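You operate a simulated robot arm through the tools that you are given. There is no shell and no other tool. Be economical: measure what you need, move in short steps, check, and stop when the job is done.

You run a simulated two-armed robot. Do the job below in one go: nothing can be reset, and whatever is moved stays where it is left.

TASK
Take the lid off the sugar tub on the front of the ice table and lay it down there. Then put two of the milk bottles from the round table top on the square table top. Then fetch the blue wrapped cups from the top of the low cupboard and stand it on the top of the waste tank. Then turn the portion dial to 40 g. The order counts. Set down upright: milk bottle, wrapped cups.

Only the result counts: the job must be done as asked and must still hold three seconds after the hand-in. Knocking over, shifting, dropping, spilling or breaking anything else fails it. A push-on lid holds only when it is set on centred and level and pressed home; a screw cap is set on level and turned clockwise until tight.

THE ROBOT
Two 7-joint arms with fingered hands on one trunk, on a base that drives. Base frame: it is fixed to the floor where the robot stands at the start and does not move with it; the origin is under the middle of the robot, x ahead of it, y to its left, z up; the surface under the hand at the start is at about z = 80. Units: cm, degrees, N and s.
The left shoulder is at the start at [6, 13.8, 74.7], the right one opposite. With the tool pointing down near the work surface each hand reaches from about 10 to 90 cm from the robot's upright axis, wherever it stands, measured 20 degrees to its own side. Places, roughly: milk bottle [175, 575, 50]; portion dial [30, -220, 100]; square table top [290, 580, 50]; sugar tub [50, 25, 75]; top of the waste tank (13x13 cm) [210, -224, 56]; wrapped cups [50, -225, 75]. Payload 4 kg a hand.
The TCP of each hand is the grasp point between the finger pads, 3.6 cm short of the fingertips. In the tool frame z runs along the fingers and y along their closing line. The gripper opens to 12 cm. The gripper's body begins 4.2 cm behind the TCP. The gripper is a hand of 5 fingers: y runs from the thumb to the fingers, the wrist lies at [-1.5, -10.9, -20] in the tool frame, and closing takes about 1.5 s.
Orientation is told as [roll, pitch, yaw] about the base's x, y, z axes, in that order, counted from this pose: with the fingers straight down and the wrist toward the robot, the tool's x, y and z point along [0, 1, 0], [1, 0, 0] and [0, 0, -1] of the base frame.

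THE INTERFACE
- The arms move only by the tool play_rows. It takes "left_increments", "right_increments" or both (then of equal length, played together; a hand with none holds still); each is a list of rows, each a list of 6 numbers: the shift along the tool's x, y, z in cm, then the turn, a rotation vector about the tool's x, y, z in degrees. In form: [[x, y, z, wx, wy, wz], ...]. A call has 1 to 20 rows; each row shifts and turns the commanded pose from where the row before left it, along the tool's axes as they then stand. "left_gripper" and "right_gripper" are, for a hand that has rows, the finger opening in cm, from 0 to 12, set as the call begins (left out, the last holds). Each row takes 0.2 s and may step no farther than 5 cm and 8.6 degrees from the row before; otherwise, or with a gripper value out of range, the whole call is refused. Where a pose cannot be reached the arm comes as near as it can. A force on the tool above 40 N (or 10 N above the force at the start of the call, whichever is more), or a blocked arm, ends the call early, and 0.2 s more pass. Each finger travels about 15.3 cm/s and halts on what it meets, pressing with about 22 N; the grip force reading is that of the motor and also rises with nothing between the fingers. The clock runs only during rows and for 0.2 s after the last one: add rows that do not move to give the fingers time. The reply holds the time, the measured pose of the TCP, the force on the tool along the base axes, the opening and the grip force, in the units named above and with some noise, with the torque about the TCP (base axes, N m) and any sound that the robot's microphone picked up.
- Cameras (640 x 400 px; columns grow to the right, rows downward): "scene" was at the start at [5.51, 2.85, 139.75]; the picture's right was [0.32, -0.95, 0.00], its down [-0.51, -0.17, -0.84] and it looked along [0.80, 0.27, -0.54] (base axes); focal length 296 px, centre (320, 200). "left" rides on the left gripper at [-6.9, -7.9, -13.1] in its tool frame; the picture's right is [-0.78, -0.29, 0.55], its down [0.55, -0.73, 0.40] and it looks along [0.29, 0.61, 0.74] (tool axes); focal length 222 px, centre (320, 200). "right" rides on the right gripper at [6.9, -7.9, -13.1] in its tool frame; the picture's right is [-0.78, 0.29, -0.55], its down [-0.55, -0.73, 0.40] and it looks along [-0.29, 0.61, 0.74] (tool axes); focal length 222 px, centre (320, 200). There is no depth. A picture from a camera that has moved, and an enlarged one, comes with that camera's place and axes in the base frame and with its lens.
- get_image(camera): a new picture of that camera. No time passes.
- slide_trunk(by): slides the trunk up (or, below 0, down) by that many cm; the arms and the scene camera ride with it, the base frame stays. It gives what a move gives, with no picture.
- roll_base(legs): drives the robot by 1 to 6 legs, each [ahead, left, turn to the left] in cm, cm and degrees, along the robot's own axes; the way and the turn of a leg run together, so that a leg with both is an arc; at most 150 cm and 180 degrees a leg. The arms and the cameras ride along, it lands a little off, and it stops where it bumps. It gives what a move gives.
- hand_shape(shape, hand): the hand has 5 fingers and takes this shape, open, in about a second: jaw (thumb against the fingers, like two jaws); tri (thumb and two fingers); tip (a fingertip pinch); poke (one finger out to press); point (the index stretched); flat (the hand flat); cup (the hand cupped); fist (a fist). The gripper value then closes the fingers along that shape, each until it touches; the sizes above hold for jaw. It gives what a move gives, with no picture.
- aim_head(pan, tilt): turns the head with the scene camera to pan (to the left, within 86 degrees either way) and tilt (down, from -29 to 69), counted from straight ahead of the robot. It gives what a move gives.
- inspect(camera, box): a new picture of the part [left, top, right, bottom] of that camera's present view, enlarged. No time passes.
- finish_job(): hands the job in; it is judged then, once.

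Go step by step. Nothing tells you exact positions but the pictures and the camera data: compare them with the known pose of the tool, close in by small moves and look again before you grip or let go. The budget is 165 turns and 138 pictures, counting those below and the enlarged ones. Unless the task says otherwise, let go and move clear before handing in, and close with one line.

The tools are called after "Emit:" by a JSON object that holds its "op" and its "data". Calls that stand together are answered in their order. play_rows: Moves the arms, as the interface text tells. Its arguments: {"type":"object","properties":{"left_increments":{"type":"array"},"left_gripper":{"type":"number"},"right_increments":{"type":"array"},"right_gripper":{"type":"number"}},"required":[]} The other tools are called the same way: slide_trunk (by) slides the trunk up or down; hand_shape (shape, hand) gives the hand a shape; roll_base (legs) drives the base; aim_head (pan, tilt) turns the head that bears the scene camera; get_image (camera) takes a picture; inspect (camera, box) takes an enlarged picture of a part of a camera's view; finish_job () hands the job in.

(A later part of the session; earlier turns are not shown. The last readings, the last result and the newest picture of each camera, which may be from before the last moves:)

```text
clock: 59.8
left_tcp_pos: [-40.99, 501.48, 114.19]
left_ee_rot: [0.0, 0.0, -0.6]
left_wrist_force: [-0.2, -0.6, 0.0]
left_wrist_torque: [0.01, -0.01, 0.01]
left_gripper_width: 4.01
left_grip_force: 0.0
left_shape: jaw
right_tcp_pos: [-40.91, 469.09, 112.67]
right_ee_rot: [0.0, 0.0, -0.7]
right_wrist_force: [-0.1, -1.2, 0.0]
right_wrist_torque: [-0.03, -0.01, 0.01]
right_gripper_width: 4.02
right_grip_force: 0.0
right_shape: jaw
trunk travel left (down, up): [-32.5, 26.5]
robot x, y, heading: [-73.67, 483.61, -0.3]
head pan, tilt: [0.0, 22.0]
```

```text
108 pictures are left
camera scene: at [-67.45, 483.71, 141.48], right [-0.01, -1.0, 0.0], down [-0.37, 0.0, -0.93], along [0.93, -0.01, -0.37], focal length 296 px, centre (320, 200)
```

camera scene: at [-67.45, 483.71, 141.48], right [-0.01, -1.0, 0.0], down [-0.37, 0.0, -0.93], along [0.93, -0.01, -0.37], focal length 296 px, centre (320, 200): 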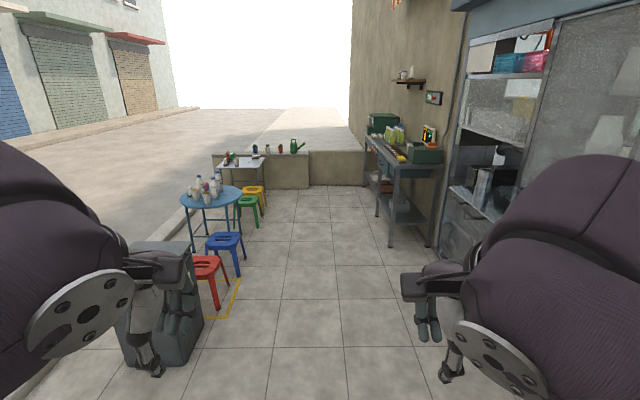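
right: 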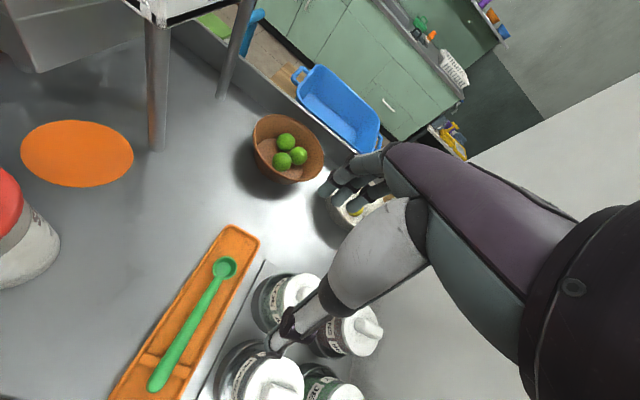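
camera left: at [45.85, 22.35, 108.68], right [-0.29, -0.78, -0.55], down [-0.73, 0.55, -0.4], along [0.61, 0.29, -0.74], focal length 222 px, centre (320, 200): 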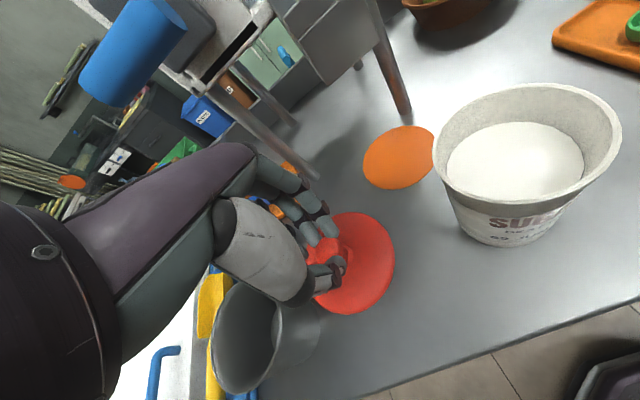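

I see the round table at about [174, 575] with the bottles, the square table at [285, 577], and stools in front at y≈540–560. I drive along y≈484 and turn to face the tables.

Emit:
{"op": "roll_base", "data": {"legs": [[125, 3, 0], [121, 3, 0], [0, 0, 90]]}}

Emit:
{"op": "aim_head", "data": {"pan": 0, "tilt": 40}}

Emit:
{"op": "get_image", "data": {"camera": "scene"}}

```text
clock: 75.7
left_tcp_pos: [152.81, 527.1, 114.25]
left_ee_rot: [0.1, 0.1, 94.2]
left_wrist_force: [-0.1, -0.3, 0.2]
left_wrist_torque: [0.01, -0.02, 0.02]
left_gripper_width: 4.05
left_grip_force: 0.0
left_shape: jaw
right_tcp_pos: [185.12, 529.99, 112.73]
right_ee_rot: [0.0, 0.1, 94.3]
right_wrist_force: [-0.3, -0.3, -0.1]
right_wrist_torque: [0.01, -0.02, -0.01]
right_gripper_width: 4.05
right_grip_force: 0.0
right_shape: jaw
trunk travel left (down, up): [-32.5, 26.5]
robot x, y, heading: [173.22, 496.23, 94.0]
head pan, tilt: [0.0, 22.0]
```

```text
clock: 76.5
left_tcp_pos: [152.9, 527.12, 114.16]
left_ee_rot: [0.0, 0.0, 94.2]
left_wrist_force: [-0.2, -0.7, -0.5]
left_wrist_torque: [-0.01, -0.01, 0.01]
left_gripper_width: 4.05
left_grip_force: 0.1
left_shape: jaw
right_tcp_pos: [185.14, 530.1, 112.71]
right_ee_rot: [-0.1, 0.0, 94.2]
right_wrist_force: [-0.7, 0.2, -0.8]
right_wrist_torque: [-0.02, -0.04, 0.01]
right_gripper_width: 4.02
right_grip_force: 0.0
right_shape: jaw
trunk travel left (down, up): [-32.5, 26.5]
robot x, y, heading: [173.58, 495.91, 94.0]
head pan, tilt: [0.0, 40.0]
```

```text
107 pictures are left
camera scene: at [172.89, 501.47, 138.67], right [1.0, 0.07, 0.0], down [0.05, -0.64, -0.77], along [-0.06, 0.76, -0.64], focal length 296 px, centre (320, 200)
```

scene: 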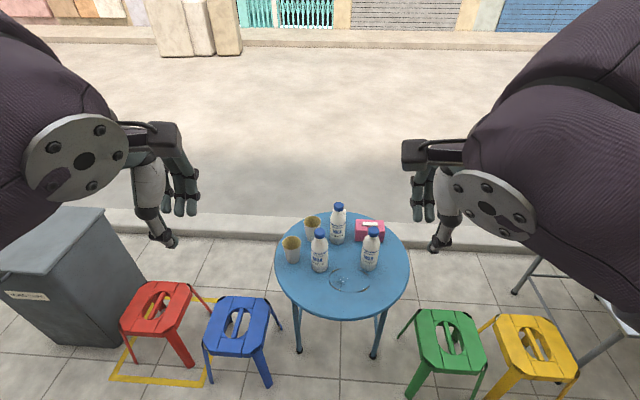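

Emit:
{"op": "inspect", "data": {"camera": "scene", "box": [260, 190, 420, 320]}}

Emit:
{"op": "aim_head", "data": {"pan": -50, "tilt": 25}}

Emit:
{"op": "get_image", "data": {"camera": "scene"}}

```text
3.08 times, centred on (340, 255) of scene
camera zoom: at [172.89, 501.47, 138.67], right [1.0, 0.07, 0.0], down [0.05, -0.64, -0.77], along [-0.06, 0.76, -0.64], focal length 912 px, centre (258, 31)
```

zoom: 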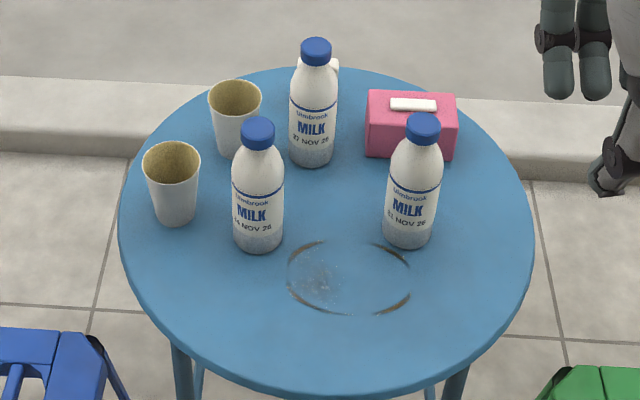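

```text
clock: 77.7
left_tcp_pos: [152.97, 527.31, 114.24]
left_ee_rot: [0.0, 0.0, 94.2]
left_wrist_force: [-1.3, -0.8, -0.8]
left_wrist_torque: [0.02, -0.04, 0.01]
left_gripper_width: 4.05
left_grip_force: 0.1
left_shape: jaw
right_tcp_pos: [185.03, 530.01, 112.65]
right_ee_rot: [0.0, 0.0, 94.1]
right_wrist_force: [0.0, 0.2, -1.0]
right_wrist_torque: [-0.01, 0.01, 0.04]
right_gripper_width: 4.01
right_grip_force: 0.0
right_shape: jaw
trunk travel left (down, up): [-32.5, 26.5]
robot x, y, heading: [173.28, 496.01, 94.2]
head pan, tilt: [-50.0, 25.0]
```

```text
105 pictures are left
camera scene: at [180.11, 499.42, 140.99], right [0.7, -0.72, 0.0], down [-0.3, -0.29, -0.91], along [0.65, 0.63, -0.42], focal length 296 px, centre (320, 200)
```

scene: 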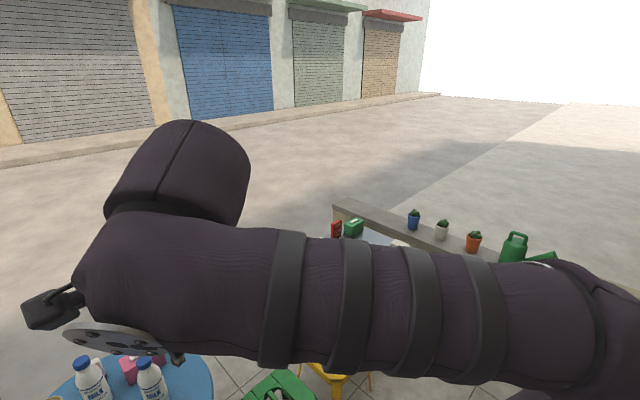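

Three milk bottles stand at about A [168, 568], B [186, 570] and C [174, 581], with tops near z=70. I lower the trunk and bring the left hand over A and the right hand over B.

Emit:
{"op": "slide_trunk", "data": {"by": -20}}

Emit:
{"op": "play_rows", "data": {"left_increments": [[-2, 4, 0, 0, 0, 0], [-2, 4, 0, 0, 0, 0], [-2, 4, 0, 0, 0, 0], [-2, 4, 0, 0, 0, 0], [-2, 4, 0, 0, 0, 0], [-2, 4, 0, 0, 0, 0], [-2, 4, 0, 0, 0, 0], [-2, 4, 0, 0, 0, 0], [-2, 4, 0, 0, 0, 0], [0, 0, 0, 0, 0, 0]], "right_increments": [[-0.4, 4, 0, 0, 0, 0], [-0.4, 4, 0, 0, 0, 0], [-0.4, 4, 0, 0, 0, 0], [-0.4, 4, 0, 0, 0, 0], [-0.4, 4, 0, 0, 0, 0], [-0.4, 4, 0, 0, 0, 0], [-0.4, 4, 0, 0, 0, 0], [-0.4, 4, 0, 0, 0, 0], [-0.4, 4, 0, 0, 0, 0], [0, 0, 0, 0, 0, 0]], "left_gripper": 8.5, "right_gripper": 8.5}}

Emit:
{"op": "aim_head", "data": {"pan": 0, "tilt": 35}}

Emit:
{"op": "get_image", "data": {"camera": "scene"}}

Emit:
{"op": "get_image", "data": {"camera": "left"}}

Emit:
{"op": "get_image", "data": {"camera": "right"}}

```text
clock: 79.9
left_tcp_pos: [152.98, 527.16, 94.36]
left_ee_rot: [0.0, 0.0, 94.2]
left_wrist_force: [0.2, -0.1, 0.0]
left_wrist_torque: [0.02, -0.01, 0.0]
left_gripper_width: 4.04
left_grip_force: 0.0
left_shape: jaw
right_tcp_pos: [185.11, 530.02, 92.75]
right_ee_rot: [0.0, 0.0, 94.3]
right_wrist_force: [-0.8, 0.2, 0.2]
right_wrist_torque: [0.01, -0.03, 0.0]
right_gripper_width: 4.04
right_grip_force: 0.0
right_shape: jaw
trunk travel left (down, up): [-12.5, 46.5]
robot x, y, heading: [173.23, 496.12, 94.2]
head pan, tilt: [-50.0, 25.0]
```

```text
clock: 82.1
left_tcp_pos: [168.41, 564.37, 93.98]
left_ee_rot: [0.1, 0.0, 94.2]
left_wrist_force: [0.0, 0.4, -0.5]
left_wrist_torque: [0.02, 0.01, -0.03]
left_gripper_width: 8.47
left_grip_force: 0.0
left_shape: jaw
right_tcp_pos: [185.95, 566.3, 93.02]
right_ee_rot: [-0.1, 0.1, 94.2]
right_wrist_force: [0.2, 0.6, 0.8]
right_wrist_torque: [-0.01, 0.01, -0.01]
right_gripper_width: 8.48
right_grip_force: 0.0
right_shape: jaw
trunk travel left (down, up): [-12.5, 46.5]
robot x, y, heading: [173.24, 495.74, 94.1]
head pan, tilt: [-50.0, 25.0]
```

```text
clock: 83.3
left_tcp_pos: [168.45, 564.37, 94.13]
left_ee_rot: [0.0, 0.1, 94.2]
left_wrist_force: [-1.0, 0.3, 0.5]
left_wrist_torque: [0.0, 0.0, 0.03]
left_gripper_width: 8.47
left_grip_force: 0.0
left_shape: jaw
right_tcp_pos: [185.84, 566.14, 93.14]
right_ee_rot: [0.0, 0.0, 94.3]
right_wrist_force: [-0.6, -0.5, -0.2]
right_wrist_torque: [-0.03, 0.0, -0.02]
right_gripper_width: 8.47
right_grip_force: 0.1
right_shape: jaw
trunk travel left (down, up): [-12.5, 46.5]
robot x, y, heading: [173.15, 495.85, 94.1]
head pan, tilt: [0.0, 35.0]
```

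```text
104 pictures are left
camera scene: at [172.88, 501.8, 119.42], right [1.0, 0.07, 0.0], down [0.04, -0.57, -0.82], along [-0.06, 0.82, -0.57], focal length 296 px, centre (320, 200)
```

scene: 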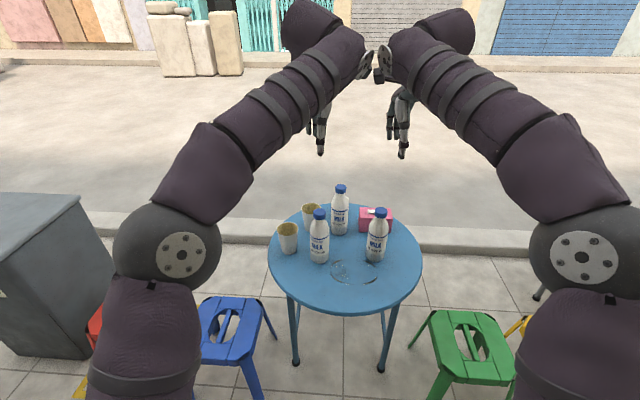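

```text
103 pictures are left
camera left: at [175.86, 557.05, 107.2], right [0.8, -0.23, -0.55], down [-0.49, -0.77, -0.4], along [-0.33, 0.59, -0.74], focal length 222 px, centre (320, 200)
```

left: 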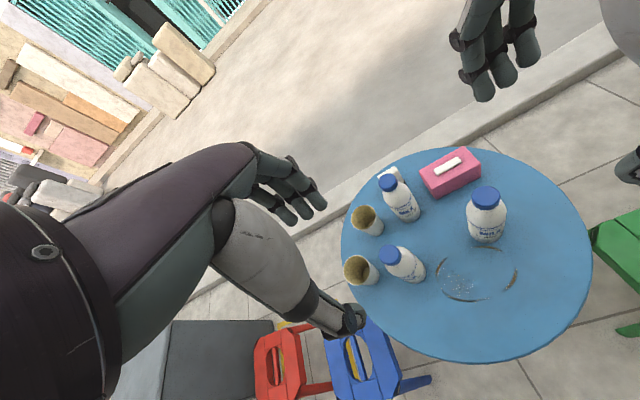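

```text
102 pictures are left
camera right: at [179.62, 557.87, 106.2], right [0.76, 0.35, 0.55], down [0.6, -0.69, -0.4], along [0.24, 0.63, -0.74], focal length 222 px, centre (320, 200)
```

right: 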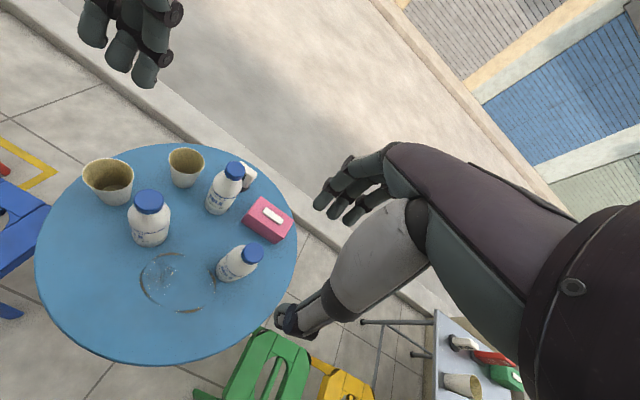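

Refined: A cap at [168, 569.5], B cap at [185.6, 572], tops near z≈67.5. I centre and descend to just above the caps.

Emit:
{"op": "play_rows", "data": {"left_increments": [[0, 2.5, 3, 0, 0, 0], [0, 2.5, 3.5, 0, 0, 0], [0, 0, 4, 0, 0, 0], [0, 0, 4, 0, 0, 0], [0, 0, 3, 0, 0, 0], [0, 0, 0, 0, 0, 0]], "right_increments": [[0, 2.8, 3, 0, 0, 0], [0, 2.8, 3, 0, 0, 0], [0, 0, 4, 0, 0, 0], [0, 0, 4, 0, 0, 0], [0, 0, 3, 0, 0, 0], [0, 0, 0, 0, 0, 0]]}}

Emit:
{"op": "get_image", "data": {"camera": "scene"}}

Emit:
{"op": "get_image", "data": {"camera": "left"}}

Emit:
{"op": "get_image", "data": {"camera": "right"}}

```text
clock: 84.7
left_tcp_pos: [167.69, 569.44, 76.58]
left_ee_rot: [0.0, 0.0, 94.2]
left_wrist_force: [-0.4, 0.0, 0.7]
left_wrist_torque: [0.0, 0.0, 0.0]
left_gripper_width: 8.48
left_grip_force: 0.0
left_shape: jaw
right_tcp_pos: [185.74, 571.64, 75.82]
right_ee_rot: [0.1, 0.0, 94.2]
right_wrist_force: [-0.4, -0.3, -0.3]
right_wrist_torque: [0.01, 0.0, 0.0]
right_gripper_width: 8.44
right_grip_force: 0.0
right_shape: jaw
trunk travel left (down, up): [-12.5, 46.5]
robot x, y, heading: [173.53, 496.04, 94.2]
head pan, tilt: [0.0, 35.0]
```

```text
101 pictures are left
camera scene: at [172.87, 501.81, 119.42], right [1.0, 0.07, 0.0], down [0.04, -0.57, -0.82], along [-0.06, 0.82, -0.57], focal length 296 px, centre (320, 200)
```

scene: 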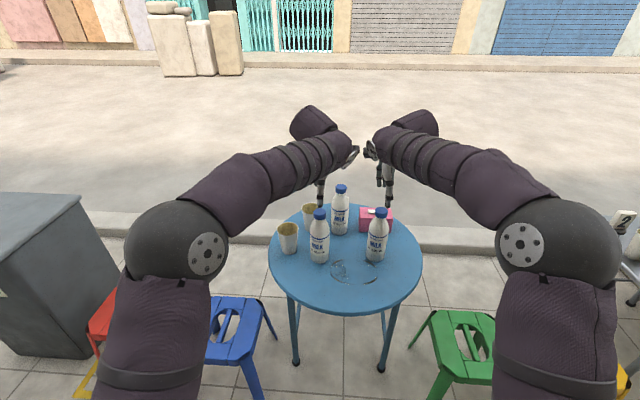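

```text
100 pictures are left
camera left: at [175.36, 562.09, 89.79], right [0.8, -0.23, -0.55], down [-0.49, -0.77, -0.4], along [-0.33, 0.59, -0.74], focal length 222 px, centre (320, 200)
```

left: 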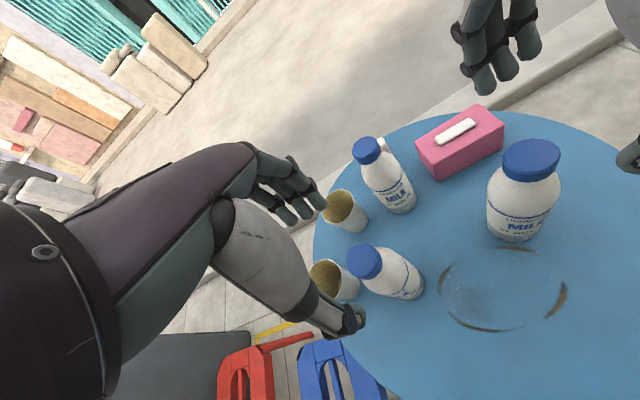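

```text
99 pictures are left
camera right: at [179.49, 563.33, 88.92], right [0.76, 0.35, 0.55], down [0.6, -0.69, -0.4], along [0.24, 0.63, -0.74], focal length 222 px, centre (320, 200)
```

right: 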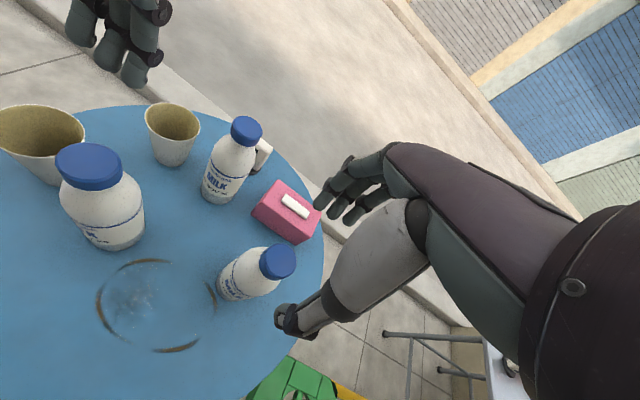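

Both hands are centred over their caps. I descend so the fingertips reach just below the caps, then close.

Emit:
{"op": "play_rows", "data": {"left_increments": [[-0.3, 0.2, 3, 0, 0, 0], [0, 0, 3, 0, 0, 0], [0, 0, 3, 0, 0, 0], [0, 0, 0, 0, 0, 0]], "right_increments": [[0.2, 0.2, 3, 0, 0, 0], [0, 0, 3, 0, 0, 0], [0, 0, 2.2, 0, 0, 0], [0, 0, 0, 0, 0, 0]]}}

Emit:
{"op": "inspect", "data": {"camera": "scene", "box": [260, 150, 420, 290]}}

Emit:
{"op": "inspect", "data": {"camera": "left", "box": [220, 150, 460, 350]}}

Emit:
{"op": "inspect", "data": {"camera": "right", "box": [180, 150, 420, 350]}}

```text
clock: 85.7
left_tcp_pos: [168.15, 569.58, 67.65]
left_ee_rot: [0.0, 0.0, 94.2]
left_wrist_force: [0.5, 0.7, -0.1]
left_wrist_torque: [0.01, 0.0, 0.0]
left_gripper_width: 8.48
left_grip_force: 0.1
left_shape: jaw
right_tcp_pos: [185.74, 571.98, 67.42]
right_ee_rot: [-0.1, 0.0, 94.2]
right_wrist_force: [0.6, 0.4, -0.3]
right_wrist_torque: [0.01, 0.01, 0.02]
right_gripper_width: 8.49
right_grip_force: 0.1
right_shape: jaw
trunk travel left (down, up): [-12.5, 46.5]
robot x, y, heading: [173.24, 496.01, 94.0]
head pan, tilt: [0.0, 35.0]
```

```text
2.86 times, centred on (340, 220) of scene
camera zoom: at [172.87, 501.81, 119.42], right [1.0, 0.07, 0.0], down [0.04, -0.57, -0.82], along [-0.06, 0.82, -0.57], focal length 847 px, centre (263, 143)
```

zoom: 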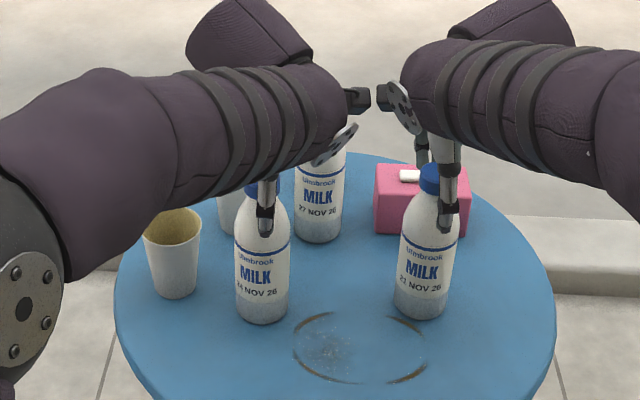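

```text
2.00 times, centred on (340, 250) of left
camera zoom: at [175.59, 562.33, 80.79], right [0.8, -0.23, -0.55], down [-0.49, -0.77, -0.4], along [-0.33, 0.59, -0.74], focal length 444 px, centre (280, 100)
```

zoom: 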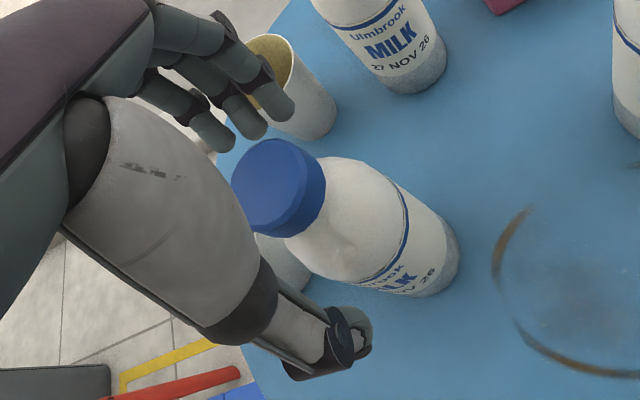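

```text
2.00 times, centred on (300, 250) of right
camera zoom: at [179.42, 563.49, 80.58], right [0.76, 0.35, 0.55], down [0.6, -0.69, -0.4], along [0.24, 0.63, -0.74], focal length 444 px, centre (360, 100)
```

zoom: 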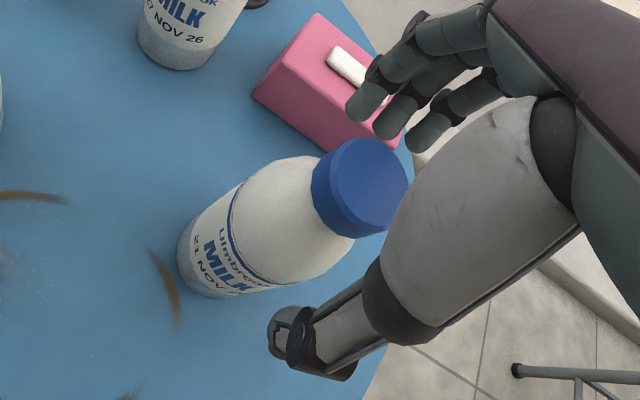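

Emit:
{"op": "play_rows", "data": {"left_increments": [[0, 0, 0, 0, 0, 0], [0, 0, 0, 0, 0, 0], [0, 0, 0, 0, 0, 0], [0, 0, 0, 0, 0, 0], [0, 0, 0, 0, 0, 0], [0, 0, 0, 0, 0, 0], [0, 0, 0, 0, 0, 0], [0, 0, 0, 0, 0, 0]], "right_increments": [[0, 0, 0, 0, 0, 0], [0, 0, 0, 0, 0, 0], [0, 0, 0, 0, 0, 0], [0, 0, 0, 0, 0, 0], [0, 0, 0, 0, 0, 0], [0, 0, 0, 0, 0, 0], [0, 0, 0, 0, 0, 0], [0, 0, 0, 0, 0, 0]], "left_gripper": 0, "right_gripper": 0}}

Emit:
{"op": "inspect", "data": {"camera": "left", "box": [220, 150, 460, 350]}}

Emit:
{"op": "inspect", "data": {"camera": "right", "box": [180, 150, 420, 350]}}

```text
clock: 87.5
left_tcp_pos: [168.13, 569.57, 67.51]
left_ee_rot: [0.0, -0.1, 94.2]
left_wrist_force: [-0.7, 0.9, 1.0]
left_wrist_torque: [0.02, -0.02, 0.01]
left_gripper_width: 2.64
left_grip_force: 22.0
left_shape: jaw
right_tcp_pos: [185.67, 571.96, 67.4]
right_ee_rot: [0.0, 0.0, 94.2]
right_wrist_force: [0.0, 1.0, 0.6]
right_wrist_torque: [0.3, -0.04, 0.0]
right_gripper_width: 2.6
right_grip_force: 22.0
right_shape: jaw
trunk travel left (down, up): [-12.5, 46.5]
robot x, y, heading: [173.34, 496.35, 93.9]
head pan, tilt: [0.0, 35.0]
```

```text
2.00 times, centred on (340, 250) of left
camera zoom: at [175.59, 562.34, 80.78], right [0.8, -0.23, -0.55], down [-0.49, -0.77, -0.4], along [-0.33, 0.59, -0.74], focal length 444 px, centre (280, 100)
```

zoom: 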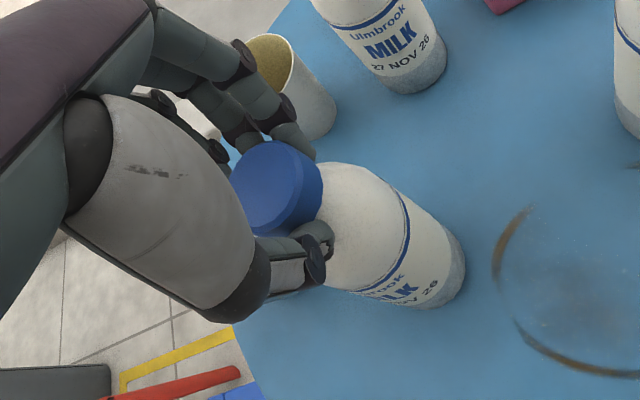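

```text
2.00 times, centred on (300, 250) of right
camera zoom: at [179.43, 563.5, 80.59], right [0.76, 0.35, 0.55], down [0.6, -0.69, -0.4], along [0.24, 0.63, -0.74], focal length 444 px, centre (360, 100)
```

zoom: 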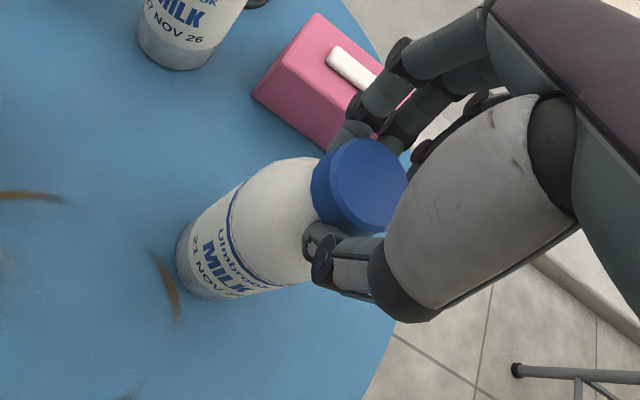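

Both hands hold the necks beneath the caps. I lift both bottles straight up.

Emit:
{"op": "play_rows", "data": {"left_increments": [[0, 0, -0.5, 0, 0, 0], [0, 0, -1, 0, 0, 0], [0, 0, -2, 0, 0, 0], [0, 0, -3, 0, 0, 0], [0, 0, -3, 0, 0, 0], [0, 0, -3, 0, 0, 0], [0, 0, -3, 0, 0, 0], [0, 0, -3, 0, 0, 0], [0, 0, -1.5, 0, 0, 0], [0, 0, 0, 0, 0, 0]], "right_increments": [[0, 0, -0.5, 0, 0, 0], [0, 0, -1, 0, 0, 0], [0, 0, -2, 0, 0, 0], [0, 0, -3, 0, 0, 0], [0, 0, -3, 0, 0, 0], [0, 0, -3, 0, 0, 0], [0, 0, -3, 0, 0, 0], [0, 0, -3, 0, 0, 0], [0, 0, -1.5, 0, 0, 0], [0, 0, 0, 0, 0, 0]]}}

Emit:
{"op": "get_image", "data": {"camera": "scene"}}

```text
clock: 89.7
left_tcp_pos: [168.19, 569.69, 87.78]
left_ee_rot: [0.0, 0.1, 94.1]
left_wrist_force: [-0.6, 0.3, -2.9]
left_wrist_torque: [0.0, -0.05, -0.02]
left_gripper_width: 2.6
left_grip_force: 21.9
left_shape: jaw
right_tcp_pos: [185.41, 571.95, 87.19]
right_ee_rot: [0.0, 0.2, 94.1]
right_wrist_force: [0.7, -0.3, -3.4]
right_wrist_torque: [0.0, 0.01, -0.02]
right_gripper_width: 2.56
right_grip_force: 21.2
right_shape: jaw
trunk travel left (down, up): [-12.5, 46.5]
robot x, y, heading: [173.44, 496.11, 94.2]
head pan, tilt: [0.0, 35.0]
```

```text
93 pictures are left
camera scene: at [172.87, 501.86, 119.41], right [1.0, 0.07, 0.0], down [0.04, -0.57, -0.82], along [-0.06, 0.82, -0.57], focal length 296 px, centre (320, 200)
```

scene: 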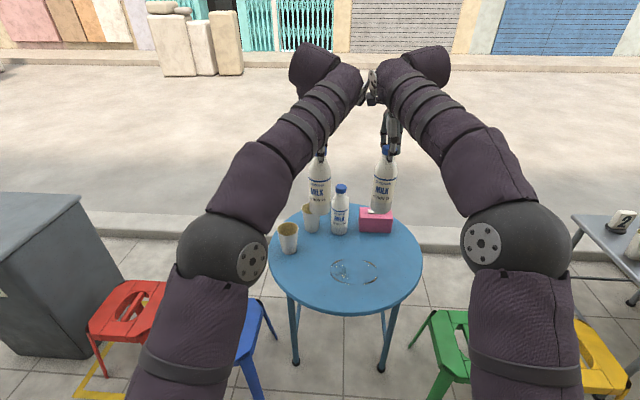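

Both bottles hang free and upright. I spread and draw the hands back a little, raise a bit more, then drive sideways part of the way and look at the square table.

Emit:
{"op": "play_rows", "data": {"left_increments": [[1, -3, -2, 0, 0, 0], [1, -3, -2, 0, 0, 0], [1, -3, -2, 0, 0, 0], [0, -3, 0, 0, 0, 0], [0, 0, 0, 0, 0, 0]], "right_increments": [[-1, -3, -2, 0, 0, 0], [-1, -3, -2, 0, 0, 0], [-1, -3, -2, 0, 0, 0], [0, -3, 0, 0, 0, 0], [0, 0, 0, 0, 0, 0]]}}

Emit:
{"op": "roll_base", "data": {"legs": [[0, -60, -4]]}}

Emit:
{"op": "aim_head", "data": {"pan": -25, "tilt": 40}}

Emit:
{"op": "get_image", "data": {"camera": "scene"}}

```text
clock: 90.9
left_tcp_pos: [166.2, 557.43, 93.62]
left_ee_rot: [0.0, 0.1, 94.2]
left_wrist_force: [0.3, -0.1, -3.2]
left_wrist_torque: [0.0, -0.03, 0.0]
left_gripper_width: 2.63
left_grip_force: 22.1
left_shape: jaw
right_tcp_pos: [189.31, 559.99, 93.66]
right_ee_rot: [0.1, 0.2, 94.2]
right_wrist_force: [0.9, -0.8, -3.9]
right_wrist_torque: [0.04, -0.02, 0.02]
right_gripper_width: 2.53
right_grip_force: 21.4
right_shape: jaw
trunk travel left (down, up): [-12.5, 46.5]
robot x, y, heading: [173.44, 496.13, 94.1]
head pan, tilt: [0.0, 35.0]
```

```text
clock: 94.3
left_tcp_pos: [231.78, 560.17, 93.65]
left_ee_rot: [0.0, 0.0, 90.2]
left_wrist_force: [0.6, 0.4, -2.7]
left_wrist_torque: [-0.02, -0.01, -0.02]
left_gripper_width: 2.58
left_grip_force: 21.7
left_shape: jaw
right_tcp_pos: [255.17, 561.21, 93.44]
right_ee_rot: [0.0, 0.1, 90.3]
right_wrist_force: [-0.3, -1.0, -3.9]
right_wrist_torque: [-0.01, -0.01, 0.01]
right_gripper_width: 2.56
right_grip_force: 22.2
right_shape: jaw
trunk travel left (down, up): [-12.5, 46.5]
robot x, y, heading: [234.28, 498.35, 90.0]
head pan, tilt: [0.0, 35.0]
```

```text
clock: 95.2
left_tcp_pos: [231.62, 560.24, 93.56]
left_ee_rot: [0.0, 0.1, 90.2]
left_wrist_force: [-0.1, 0.4, -3.9]
left_wrist_torque: [0.0, -0.05, -0.04]
left_gripper_width: 2.57
left_grip_force: 22.1
left_shape: jaw
right_tcp_pos: [255.07, 561.29, 93.51]
right_ee_rot: [0.0, 0.1, 90.2]
right_wrist_force: [0.1, 0.7, -3.5]
right_wrist_torque: [0.01, 0.01, 0.03]
right_gripper_width: 2.56
right_grip_force: 22.0
right_shape: jaw
trunk travel left (down, up): [-12.5, 46.5]
robot x, y, heading: [234.34, 498.2, 90.2]
head pan, tilt: [-25.0, 40.0]
```

```text
92 pictures are left
camera scene: at [238.13, 503.12, 118.66], right [0.91, -0.42, 0.0], down [-0.27, -0.58, -0.77], along [0.32, 0.7, -0.64], focal length 296 px, centre (320, 200)
```

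scene: 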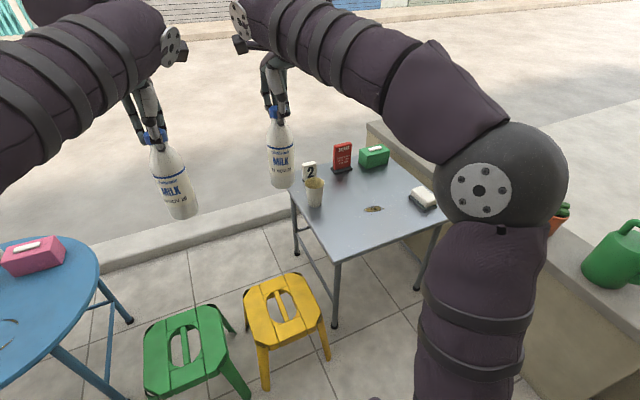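

The free part of the square table is about x 273–300, y 553–582; a low wall stands at x≈320 on the right. I stop short and turn 30° right to face the table rather than drive near the wall.

Emit:
{"op": "roll_base", "data": {"legs": [[0, -11, 0], [0, 0, -30]]}}

Emit:
{"op": "aim_head", "data": {"pan": 0, "tilt": 38}}

Emit:
{"op": "get_image", "data": {"camera": "scene"}}

Emit:
{"op": "get_image", "data": {"camera": "right"}}

```text
clock: 97.9
left_tcp_pos: [274.31, 553.21, 93.68]
left_ee_rot: [0.0, 0.1, 60.0]
left_wrist_force: [0.5, 0.6, -4.7]
left_wrist_torque: [0.01, -0.03, 0.02]
left_gripper_width: 2.58
left_grip_force: 21.8
left_shape: jaw
right_tcp_pos: [295.07, 542.48, 93.55]
right_ee_rot: [0.0, 0.2, 60.0]
right_wrist_force: [0.6, 0.0, -3.2]
right_wrist_torque: [0.01, 0.02, 0.03]
right_gripper_width: 2.53
right_grip_force: 21.9
right_shape: jaw
trunk travel left (down, up): [-12.5, 46.5]
robot x, y, heading: [245.68, 498.46, 60.1]
head pan, tilt: [-25.0, 40.0]
```

```text
clock: 98.8
left_tcp_pos: [274.26, 553.22, 93.66]
left_ee_rot: [0.0, 0.1, 60.0]
left_wrist_force: [-0.4, -0.1, -4.4]
left_wrist_torque: [0.01, 0.0, 0.02]
left_gripper_width: 2.59
left_grip_force: 22.1
left_shape: jaw
right_tcp_pos: [295.08, 542.5, 93.49]
right_ee_rot: [-0.1, 0.1, 60.0]
right_wrist_force: [-0.3, 0.2, -3.9]
right_wrist_torque: [0.01, -0.01, 0.0]
right_gripper_width: 2.5
right_grip_force: 22.5
right_shape: jaw
trunk travel left (down, up): [-12.5, 46.5]
robot x, y, heading: [245.84, 498.42, 59.9]
head pan, tilt: [0.0, 38.0]
```

```text
91 pictures are left
camera scene: at [248.52, 503.29, 118.96], right [0.87, -0.5, 0.0], down [-0.31, -0.53, -0.79], along [0.39, 0.68, -0.62], focal length 296 px, centre (320, 200)
```

scene: 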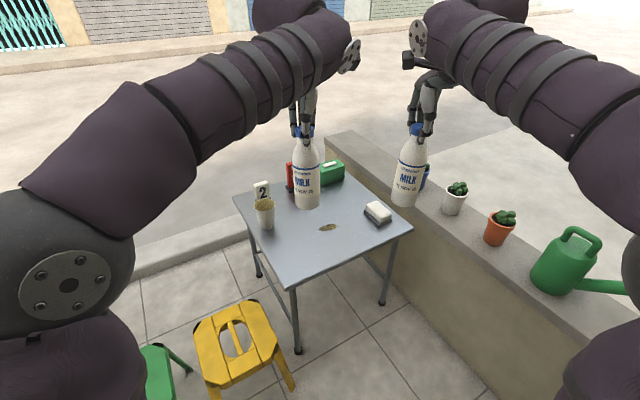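

```text
90 pictures are left
camera right: at [285.22, 539.06, 106.68], right [0.83, -0.14, 0.55], down [0.11, -0.91, -0.4], along [0.55, 0.39, -0.74], focal length 222 px, centre (320, 200)
```

right: 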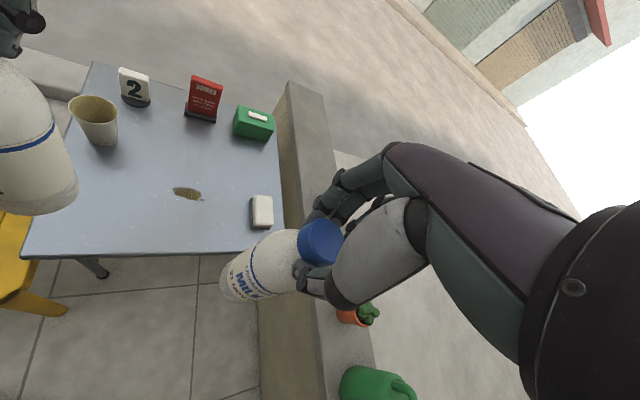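

I'll set the right bottle down first at about [294, 562]. The left hand moves aside so the wrists don't meet.

Emit:
{"op": "play_rows", "data": {"left_increments": [[3.5, 0, 0, 0, 0, 0], [3.5, 0, 0, 0, 0, 0], [3, 0, 0, 0, 0, 0], [0, 0, 0, 0, 0, 0], [0, 0, 0, 0, 0, 0], [0, 0, 0, 0, 0, 0], [0, 0, 0, 0, 0, 0]], "right_increments": [[1, 3, 0, 0, 0, 0], [1.5, 3.5, 0, 0, 0, 0], [2, 3.5, 0, 0, 0, 0], [2, 3.4, 0, 0, 0, 0], [2, 3, 0, 0, 0, 0], [2.2, 0, 0, 0, 0, 0], [0, 0, 0, 0, 0, 0]]}}

Emit:
{"op": "play_rows", "data": {"right_increments": [[0, 0, 4, 0, 0, 0], [0, 0, 4, 0, 0, 0], [0, 0, 4, 0, 0, 0], [0, 0, 4, 0, 0, 0], [0, 0, 3, 0, 0, 0], [0, 0, 0, 0, 0, 0]]}}

Emit:
{"op": "get_image", "data": {"camera": "scene"}}

Emit:
{"op": "get_image", "data": {"camera": "right"}}

```text
clock: 100.4
left_tcp_pos: [265.67, 558.1, 93.74]
left_ee_rot: [0.0, 0.1, 60.0]
left_wrist_force: [-0.6, 0.1, -3.9]
left_wrist_torque: [0.02, -0.03, 0.0]
left_gripper_width: 2.56
left_grip_force: 22.3
left_shape: jaw
right_tcp_pos: [292.46, 558.76, 89.59]
right_ee_rot: [-0.1, 0.1, 60.0]
right_wrist_force: [-0.7, -0.2, -3.3]
right_wrist_torque: [-0.01, -0.03, -0.03]
right_gripper_width: 2.53
right_grip_force: 22.6
right_shape: jaw
right hand out of reach, approached as far as the arm can: row 4, 5
trunk travel left (down, up): [-12.5, 46.5]
robot x, y, heading: [245.8, 498.53, 60.1]
head pan, tilt: [0.0, 38.0]
```

```text
clock: 101.8
left_tcp_pos: [265.69, 558.26, 93.66]
left_ee_rot: [0.0, 0.1, 60.0]
left_wrist_force: [-0.2, 0.1, -3.6]
left_wrist_torque: [-0.02, -0.04, 0.0]
left_gripper_width: 2.58
left_grip_force: 22.3
left_shape: jaw
right_tcp_pos: [292.29, 558.72, 70.62]
right_ee_rot: [0.0, 0.2, 60.0]
right_wrist_force: [0.4, 0.0, -3.5]
right_wrist_torque: [-0.02, 0.0, 0.01]
right_gripper_width: 2.51
right_grip_force: 22.5
right_shape: jaw
trunk travel left (down, up): [-12.5, 46.5]
robot x, y, heading: [245.69, 498.35, 60.2]
head pan, tilt: [0.0, 38.0]
```

```text
89 pictures are left
camera scene: at [248.51, 503.31, 118.96], right [0.87, -0.5, 0.0], down [-0.31, -0.53, -0.79], along [0.39, 0.68, -0.62], focal length 296 px, centre (320, 200)
```

scene: 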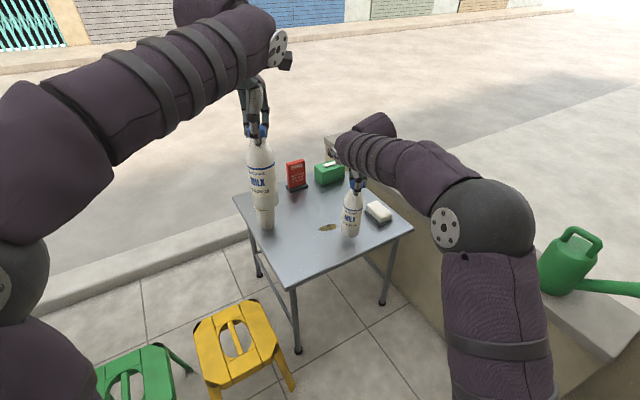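

```text
88 pictures are left
camera right: at [282.53, 555.34, 83.71], right [0.83, -0.14, 0.55], down [0.11, -0.91, -0.4], along [0.55, 0.39, -0.74], focal length 222 px, centre (320, 200)
```

right: 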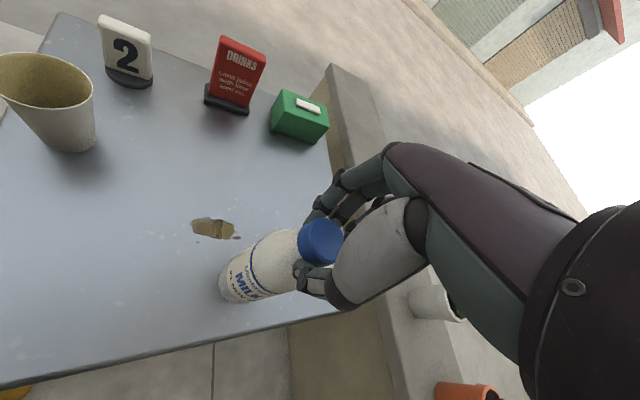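

The right bottle is over free table near [292, 559]. I lower it gently to contact.

Emit:
{"op": "play_rows", "data": {"right_increments": [[0, 0, 1, 0, 0, 0], [0, 0, 1, 0, 0, 0], [0, 0, 0.4, 0, 0, 0], [0, 0, 0.3, 0, 0, 0], [0, 0, 0.3, 0, 0, 0], [0, 0, 0, 0, 0, 0]]}}

Emit:
{"op": "inspect", "data": {"camera": "scene", "box": [260, 150, 420, 290]}}

```text
clock: 103.2
left_tcp_pos: [265.59, 558.33, 93.7]
left_ee_rot: [0.1, 0.2, 60.0]
left_wrist_force: [-0.2, 0.9, -3.5]
left_wrist_torque: [0.01, -0.04, 0.03]
left_gripper_width: 2.57
left_grip_force: 21.8
left_shape: jaw
right_tcp_pos: [292.33, 558.52, 67.59]
right_ee_rot: [0.0, 0.1, 60.1]
right_wrist_force: [-0.7, 0.1, -2.9]
right_wrist_torque: [0.0, 0.0, -0.02]
right_gripper_width: 2.52
right_grip_force: 22.1
right_shape: jaw
trunk travel left (down, up): [-12.5, 46.5]
robot x, y, heading: [245.84, 498.08, 59.9]
head pan, tilt: [0.0, 38.0]
```

```text
2.86 times, centred on (340, 220) of scene
camera zoom: at [248.5, 503.3, 118.96], right [0.87, -0.5, 0.0], down [-0.31, -0.53, -0.79], along [0.39, 0.68, -0.62], focal length 847 px, centre (263, 143)
```

zoom: 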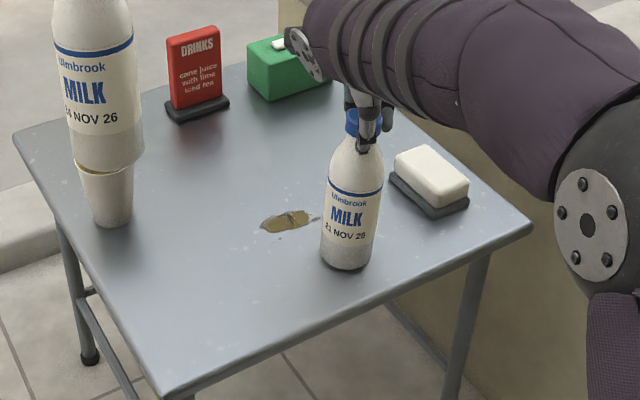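

Emit:
{"op": "play_rows", "data": {"right_increments": [[0, 0, 0.3, 0, 0, 0], [0, 0, 0.2, 0, 0, 0], [0, 0, 0.2, 0, 0, 0], [0, 0, 0, 0, 0, 0]]}}

```text
clock: 104.2
left_tcp_pos: [265.58, 558.11, 93.78]
left_ee_rot: [0.0, -0.1, 60.0]
left_wrist_force: [-0.3, -0.2, -4.1]
left_wrist_torque: [0.0, -0.01, -0.06]
left_gripper_width: 2.58
left_grip_force: 22.2
left_shape: jaw
right_tcp_pos: [292.18, 558.77, 67.32]
right_ee_rot: [0.0, -0.3, 60.1]
right_wrist_force: [-1.7, -1.9, 24.2]
right_wrist_torque: [0.06, -0.11, -0.01]
right_gripper_width: 2.73
right_grip_force: 22.1
right_shape: jaw
trunk travel left (down, up): [-12.5, 46.5]
robot x, y, heading: [245.34, 498.33, 60.1]
head pan, tilt: [0.0, 38.0]
```

Contact made. I relieve it, open, and rise clear.

Emit:
{"op": "play_rows", "data": {"right_increments": [[0, 0, -0.3, 0, 0, 0], [0, 0, 0, 0, 0, 0]]}}

Emit:
{"op": "play_rows", "data": {"right_increments": [[0, 0, 0, 0, 0, 0], [0, 0, 0, 0, 0, 0], [0, 0, 0, 0, 0, 0], [0, 0, 0, 0, 0, 0], [0, 0, -1, 0, 0, 0], [0, 0, -3, 0, 0, 0], [0, 0, -4, 0, 0, 0], [0, 0, -4, 0, 0, 0], [0, 0, -4, 0, 0, 0], [0, 0, -4, 0, 0, 0]], "right_gripper": 8.5}}

Emit:
{"op": "get_image", "data": {"camera": "right"}}

```text
clock: 104.8
left_tcp_pos: [265.64, 557.96, 93.83]
left_ee_rot: [0.1, 0.0, 60.1]
left_wrist_force: [0.4, 0.2, -4.0]
left_wrist_torque: [0.0, -0.07, -0.01]
left_gripper_width: 2.55
left_grip_force: 22.6
left_shape: jaw
right_tcp_pos: [292.21, 558.59, 67.42]
right_ee_rot: [-0.1, 0.1, 60.0]
right_wrist_force: [-1.6, -0.5, 19.1]
right_wrist_torque: [0.06, -0.05, 0.01]
right_gripper_width: 2.75
right_grip_force: 21.9
right_shape: jaw
trunk travel left (down, up): [-12.5, 46.5]
robot x, y, heading: [245.47, 498.73, 60.0]
head pan, tilt: [0.0, 38.0]
```

```text
clock: 107.0
left_tcp_pos: [265.62, 558.18, 93.75]
left_ee_rot: [0.0, 0.1, 60.0]
left_wrist_force: [0.0, -0.6, -3.0]
left_wrist_torque: [-0.01, 0.0, 0.01]
left_gripper_width: 2.55
left_grip_force: 21.3
left_shape: jaw
right_tcp_pos: [292.14, 558.56, 87.34]
right_ee_rot: [0.2, 0.1, 60.0]
right_wrist_force: [-0.2, -0.2, -0.3]
right_wrist_torque: [0.0, 0.0, -0.01]
right_gripper_width: 8.48
right_grip_force: 0.0
right_shape: jaw
trunk travel left (down, up): [-12.5, 46.5]
robot x, y, heading: [246.12, 498.31, 59.8]
head pan, tilt: [0.0, 38.0]
```

```text
86 pictures are left
camera right: at [282.34, 555.11, 100.53], right [0.83, -0.14, 0.55], down [0.11, -0.91, -0.4], along [0.55, 0.39, -0.74], focal length 222 px, centre (320, 200)
```

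right: 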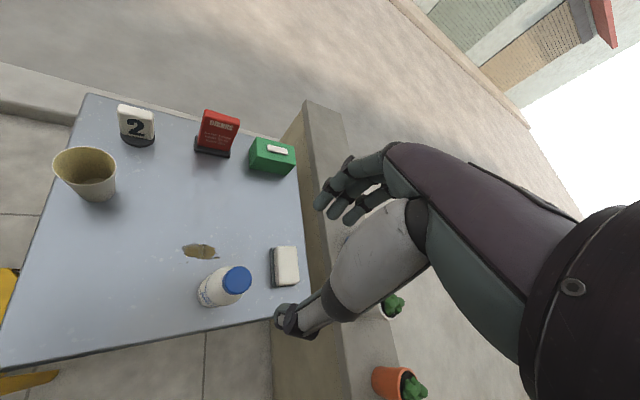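

The right bottle stands. The right hand retreats, then the left bottle goes over to about [278, 561] and down.

Emit:
{"op": "play_rows", "data": {"right_increments": [[-2, -3, -1, 0, 0, 0], [-2, -4, -1, 0, 0, 0], [-2, -4, -1, 0, 0, 0], [-2, -4, -1, 0, 0, 0], [-1, -4, 0, 0, 0, 0], [0, 0, 0, 0, 0, 0]]}}

Emit:
{"op": "play_rows", "data": {"left_increments": [[-3, 3, 0, 0, 0, 0], [-3, 3, 0, 0, 0, 0], [-3.3, 2.7, 0, 0, 0, 0], [0, 0, 4, 0, 0, 0], [0, 0, 4, 0, 0, 0], [0, 0, 4, 0, 0, 0], [0, 0, 4, 0, 0, 0], [0, 0, 4, 0, 0, 0], [0, 0, 3, 0, 0, 0], [0, 0, 0, 0, 0, 0]]}}

Emit:
{"op": "get_image", "data": {"camera": "scene"}}

Emit:
{"op": "get_image", "data": {"camera": "left"}}

```text
clock: 108.4
left_tcp_pos: [265.75, 558.19, 93.65]
left_ee_rot: [-0.1, 0.0, 60.1]
left_wrist_force: [0.0, -1.2, -4.0]
left_wrist_torque: [-0.03, 0.01, -0.01]
left_gripper_width: 2.57
left_grip_force: 21.7
left_shape: jaw
right_tcp_pos: [290.78, 537.68, 91.45]
right_ee_rot: [0.0, 0.0, 59.9]
right_wrist_force: [-0.1, 0.4, 1.1]
right_wrist_torque: [0.05, 0.0, 0.01]
right_gripper_width: 8.49
right_grip_force: 0.0
right_shape: jaw
trunk travel left (down, up): [-12.5, 46.5]
robot x, y, heading: [245.61, 498.52, 60.0]
head pan, tilt: [0.0, 38.0]
```

```text
clock: 110.6
left_tcp_pos: [277.99, 561.02, 70.43]
left_ee_rot: [0.0, 0.0, 60.0]
left_wrist_force: [0.3, 0.6, -3.8]
left_wrist_torque: [0.02, -0.02, -0.01]
left_gripper_width: 2.55
left_grip_force: 21.6
left_shape: jaw
right_tcp_pos: [290.79, 537.7, 91.4]
right_ee_rot: [0.0, 0.1, 59.9]
right_wrist_force: [-0.1, -0.1, -0.7]
right_wrist_torque: [-0.01, 0.01, 0.01]
right_gripper_width: 8.48
right_grip_force: 0.0
right_shape: jaw
trunk travel left (down, up): [-12.5, 46.5]
robot x, y, heading: [245.76, 498.38, 60.2]
head pan, tilt: [0.0, 38.0]
```

```text
85 pictures are left
camera scene: at [248.5, 503.28, 118.96], right [0.87, -0.5, 0.0], down [-0.31, -0.53, -0.79], along [0.39, 0.68, -0.62], focal length 296 px, centre (320, 200)
```

scene: 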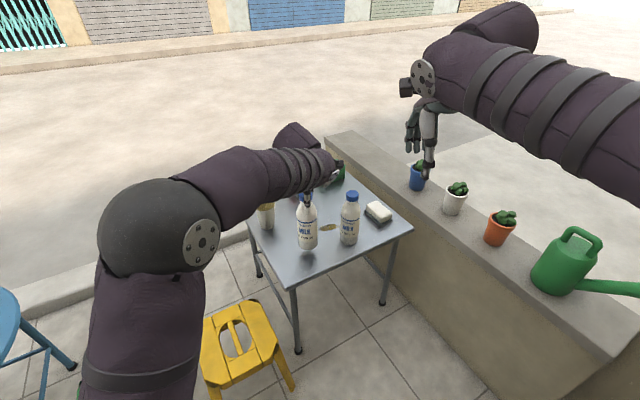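

```text
84 pictures are left
camera left: at [279.94, 550.75, 83.59], right [0.53, -0.64, -0.55], down [-0.84, -0.36, -0.4], along [0.06, 0.67, -0.74], focal length 222 px, centre (320, 200)
```

left: 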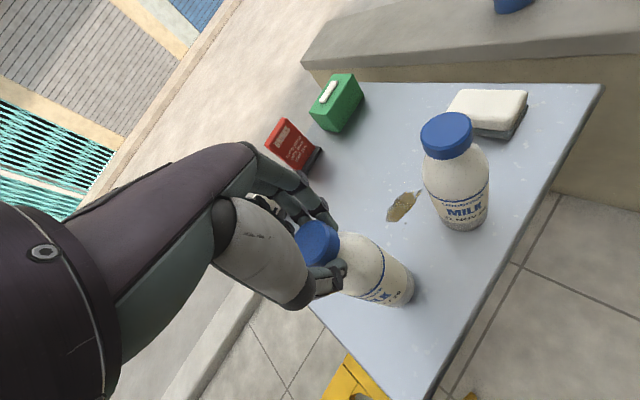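

Emit:
{"op": "play_rows", "data": {"left_increments": [[0, 0, 1, 0, 0, 0], [0, 0, 1, 0, 0, 0], [0, 0, 0.5, 0, 0, 0], [0, 0, 0.3, 0, 0, 0], [0, 0, 0.3, 0, 0, 0], [0, 0, 0, 0, 0, 0]]}}

```text
clock: 112.0
left_tcp_pos: [277.94, 561.09, 67.63]
left_ee_rot: [0.0, -0.1, 60.1]
left_wrist_force: [0.5, -0.3, 2.4]
left_wrist_torque: [-0.04, 0.0, 0.02]
left_gripper_width: 2.53
left_grip_force: 22.0
left_shape: jaw
right_tcp_pos: [290.73, 537.62, 91.36]
right_ee_rot: [0.0, 0.0, 60.0]
right_wrist_force: [-1.4, -0.7, 0.4]
right_wrist_torque: [0.0, -0.03, 0.01]
right_gripper_width: 8.47
right_grip_force: 0.0
right_shape: jaw
trunk travel left (down, up): [-12.5, 46.5]
robot x, y, heading: [245.3, 498.35, 60.1]
head pan, tilt: [0.0, 38.0]
```

Light contact just begins. A hair lower, then open and rise.

Emit:
{"op": "play_rows", "data": {"left_increments": [[0, 0, 0.15, 0, 0, 0], [0, 0, 0, 0, 0, 0]]}}

Emit:
{"op": "play_rows", "data": {"left_increments": [[0, 0, 0, 0, 0, 0], [0, 0, 0, 0, 0, 0], [0, 0, 0, 0, 0, 0], [0, 0, 0, 0, 0, 0], [0, 0, -1, 0, 0, 0], [0, 0, -3, 0, 0, 0], [0, 0, -4, 0, 0, 0], [0, 0, -4, 0, 0, 0], [0, 0, -4, 0, 0, 0], [0, 0, -4, 0, 0, 0], [0, -4, -4, 0, 0, 0], [0, -4, 0, 0, 0, 0], [0, -4, 0, 0, 0, 0], [0, -4, 0, 0, 0, 0]], "left_gripper": 8.5}}

Emit:
{"op": "get_image", "data": {"camera": "scene"}}

```text
clock: 112.6
left_tcp_pos: [278.05, 561.01, 67.56]
left_ee_rot: [-0.1, -0.1, 60.0]
left_wrist_force: [0.0, -1.3, 7.6]
left_wrist_torque: [-0.02, -0.01, 0.01]
left_gripper_width: 2.6
left_grip_force: 22.0
left_shape: jaw
right_tcp_pos: [290.75, 537.75, 91.41]
right_ee_rot: [0.0, 0.0, 59.9]
right_wrist_force: [0.1, 1.2, 0.7]
right_wrist_torque: [0.01, 0.0, -0.01]
right_gripper_width: 8.49
right_grip_force: 0.1
right_shape: jaw
trunk travel left (down, up): [-12.5, 46.5]
robot x, y, heading: [245.71, 498.82, 60.0]
head pan, tilt: [0.0, 38.0]
```

```text
refused: row 11 steps farther than a row can; nothing moved
```

```text
83 pictures are left
camera scene: at [248.45, 503.18, 118.98], right [0.87, -0.5, 0.0], down [-0.31, -0.53, -0.79], along [0.39, 0.68, -0.62], focal length 296 px, centre (320, 200)
```

scene: 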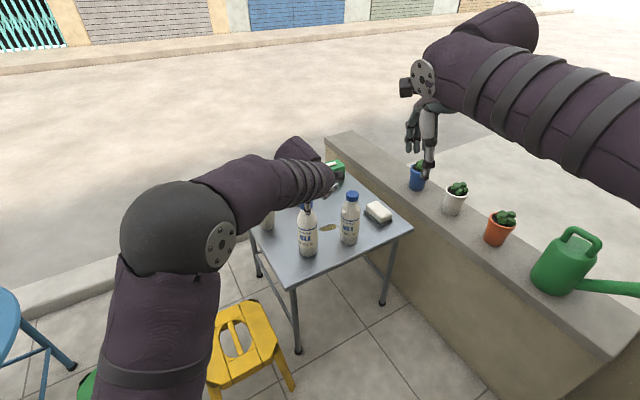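

Emit:
{"op": "play_rows", "data": {"left_increments": [[0, 0, 0, 0, 0, 0], [0, 0, 0, 0, 0, 0], [0, 0, 0, 0, 0, 0], [0, 0, 0, 0, 0, 0], [0, 0, -1, 0, 0, 0], [0, 0, -3, 0, 0, 0], [0, 0, -4, 0, 0, 0], [0, 0, -4, 0, 0, 0], [0, 0, -4, 0, 0, 0], [0, 0, -4, 0, 0, 0], [0, 0, -4, 0, 0, 0], [0, -4, 0, 0, 0, 0], [0, -4, 0, 0, 0, 0], [0, -4, 0, 0, 0, 0]], "left_gripper": 8.5}}

Emit:
{"op": "get_image", "data": {"camera": "scene"}}

```text
clock: 115.6
left_tcp_pos: [272.04, 550.53, 91.46]
left_ee_rot: [0.0, -0.1, 60.0]
left_wrist_force: [-0.4, -0.1, -0.7]
left_wrist_torque: [0.02, -0.02, 0.01]
left_gripper_width: 8.51
left_grip_force: 0.0
left_shape: jaw
right_tcp_pos: [290.68, 537.76, 91.34]
right_ee_rot: [0.0, 0.0, 60.0]
right_wrist_force: [0.6, 0.5, -0.2]
right_wrist_torque: [-0.03, 0.0, 0.02]
right_gripper_width: 8.5
right_grip_force: 0.0
right_shape: jaw
trunk travel left (down, up): [-12.5, 46.5]
robot x, y, heading: [245.57, 498.23, 59.9]
head pan, tilt: [0.0, 38.0]
```

```text
82 pictures are left
camera scene: at [248.49, 503.26, 118.96], right [0.87, -0.5, 0.0], down [-0.31, -0.53, -0.79], along [0.39, 0.68, -0.62], focal length 296 px, centre (320, 200)
```

scene: 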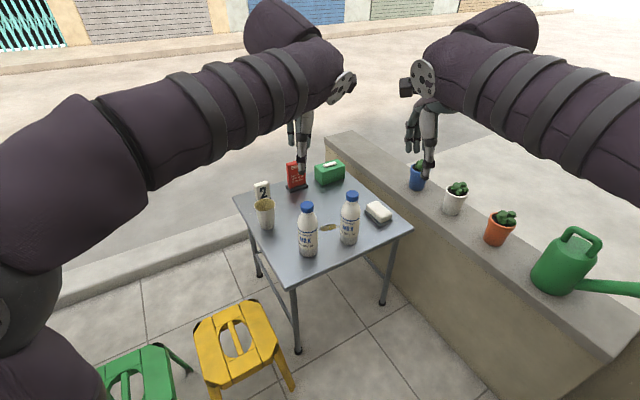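

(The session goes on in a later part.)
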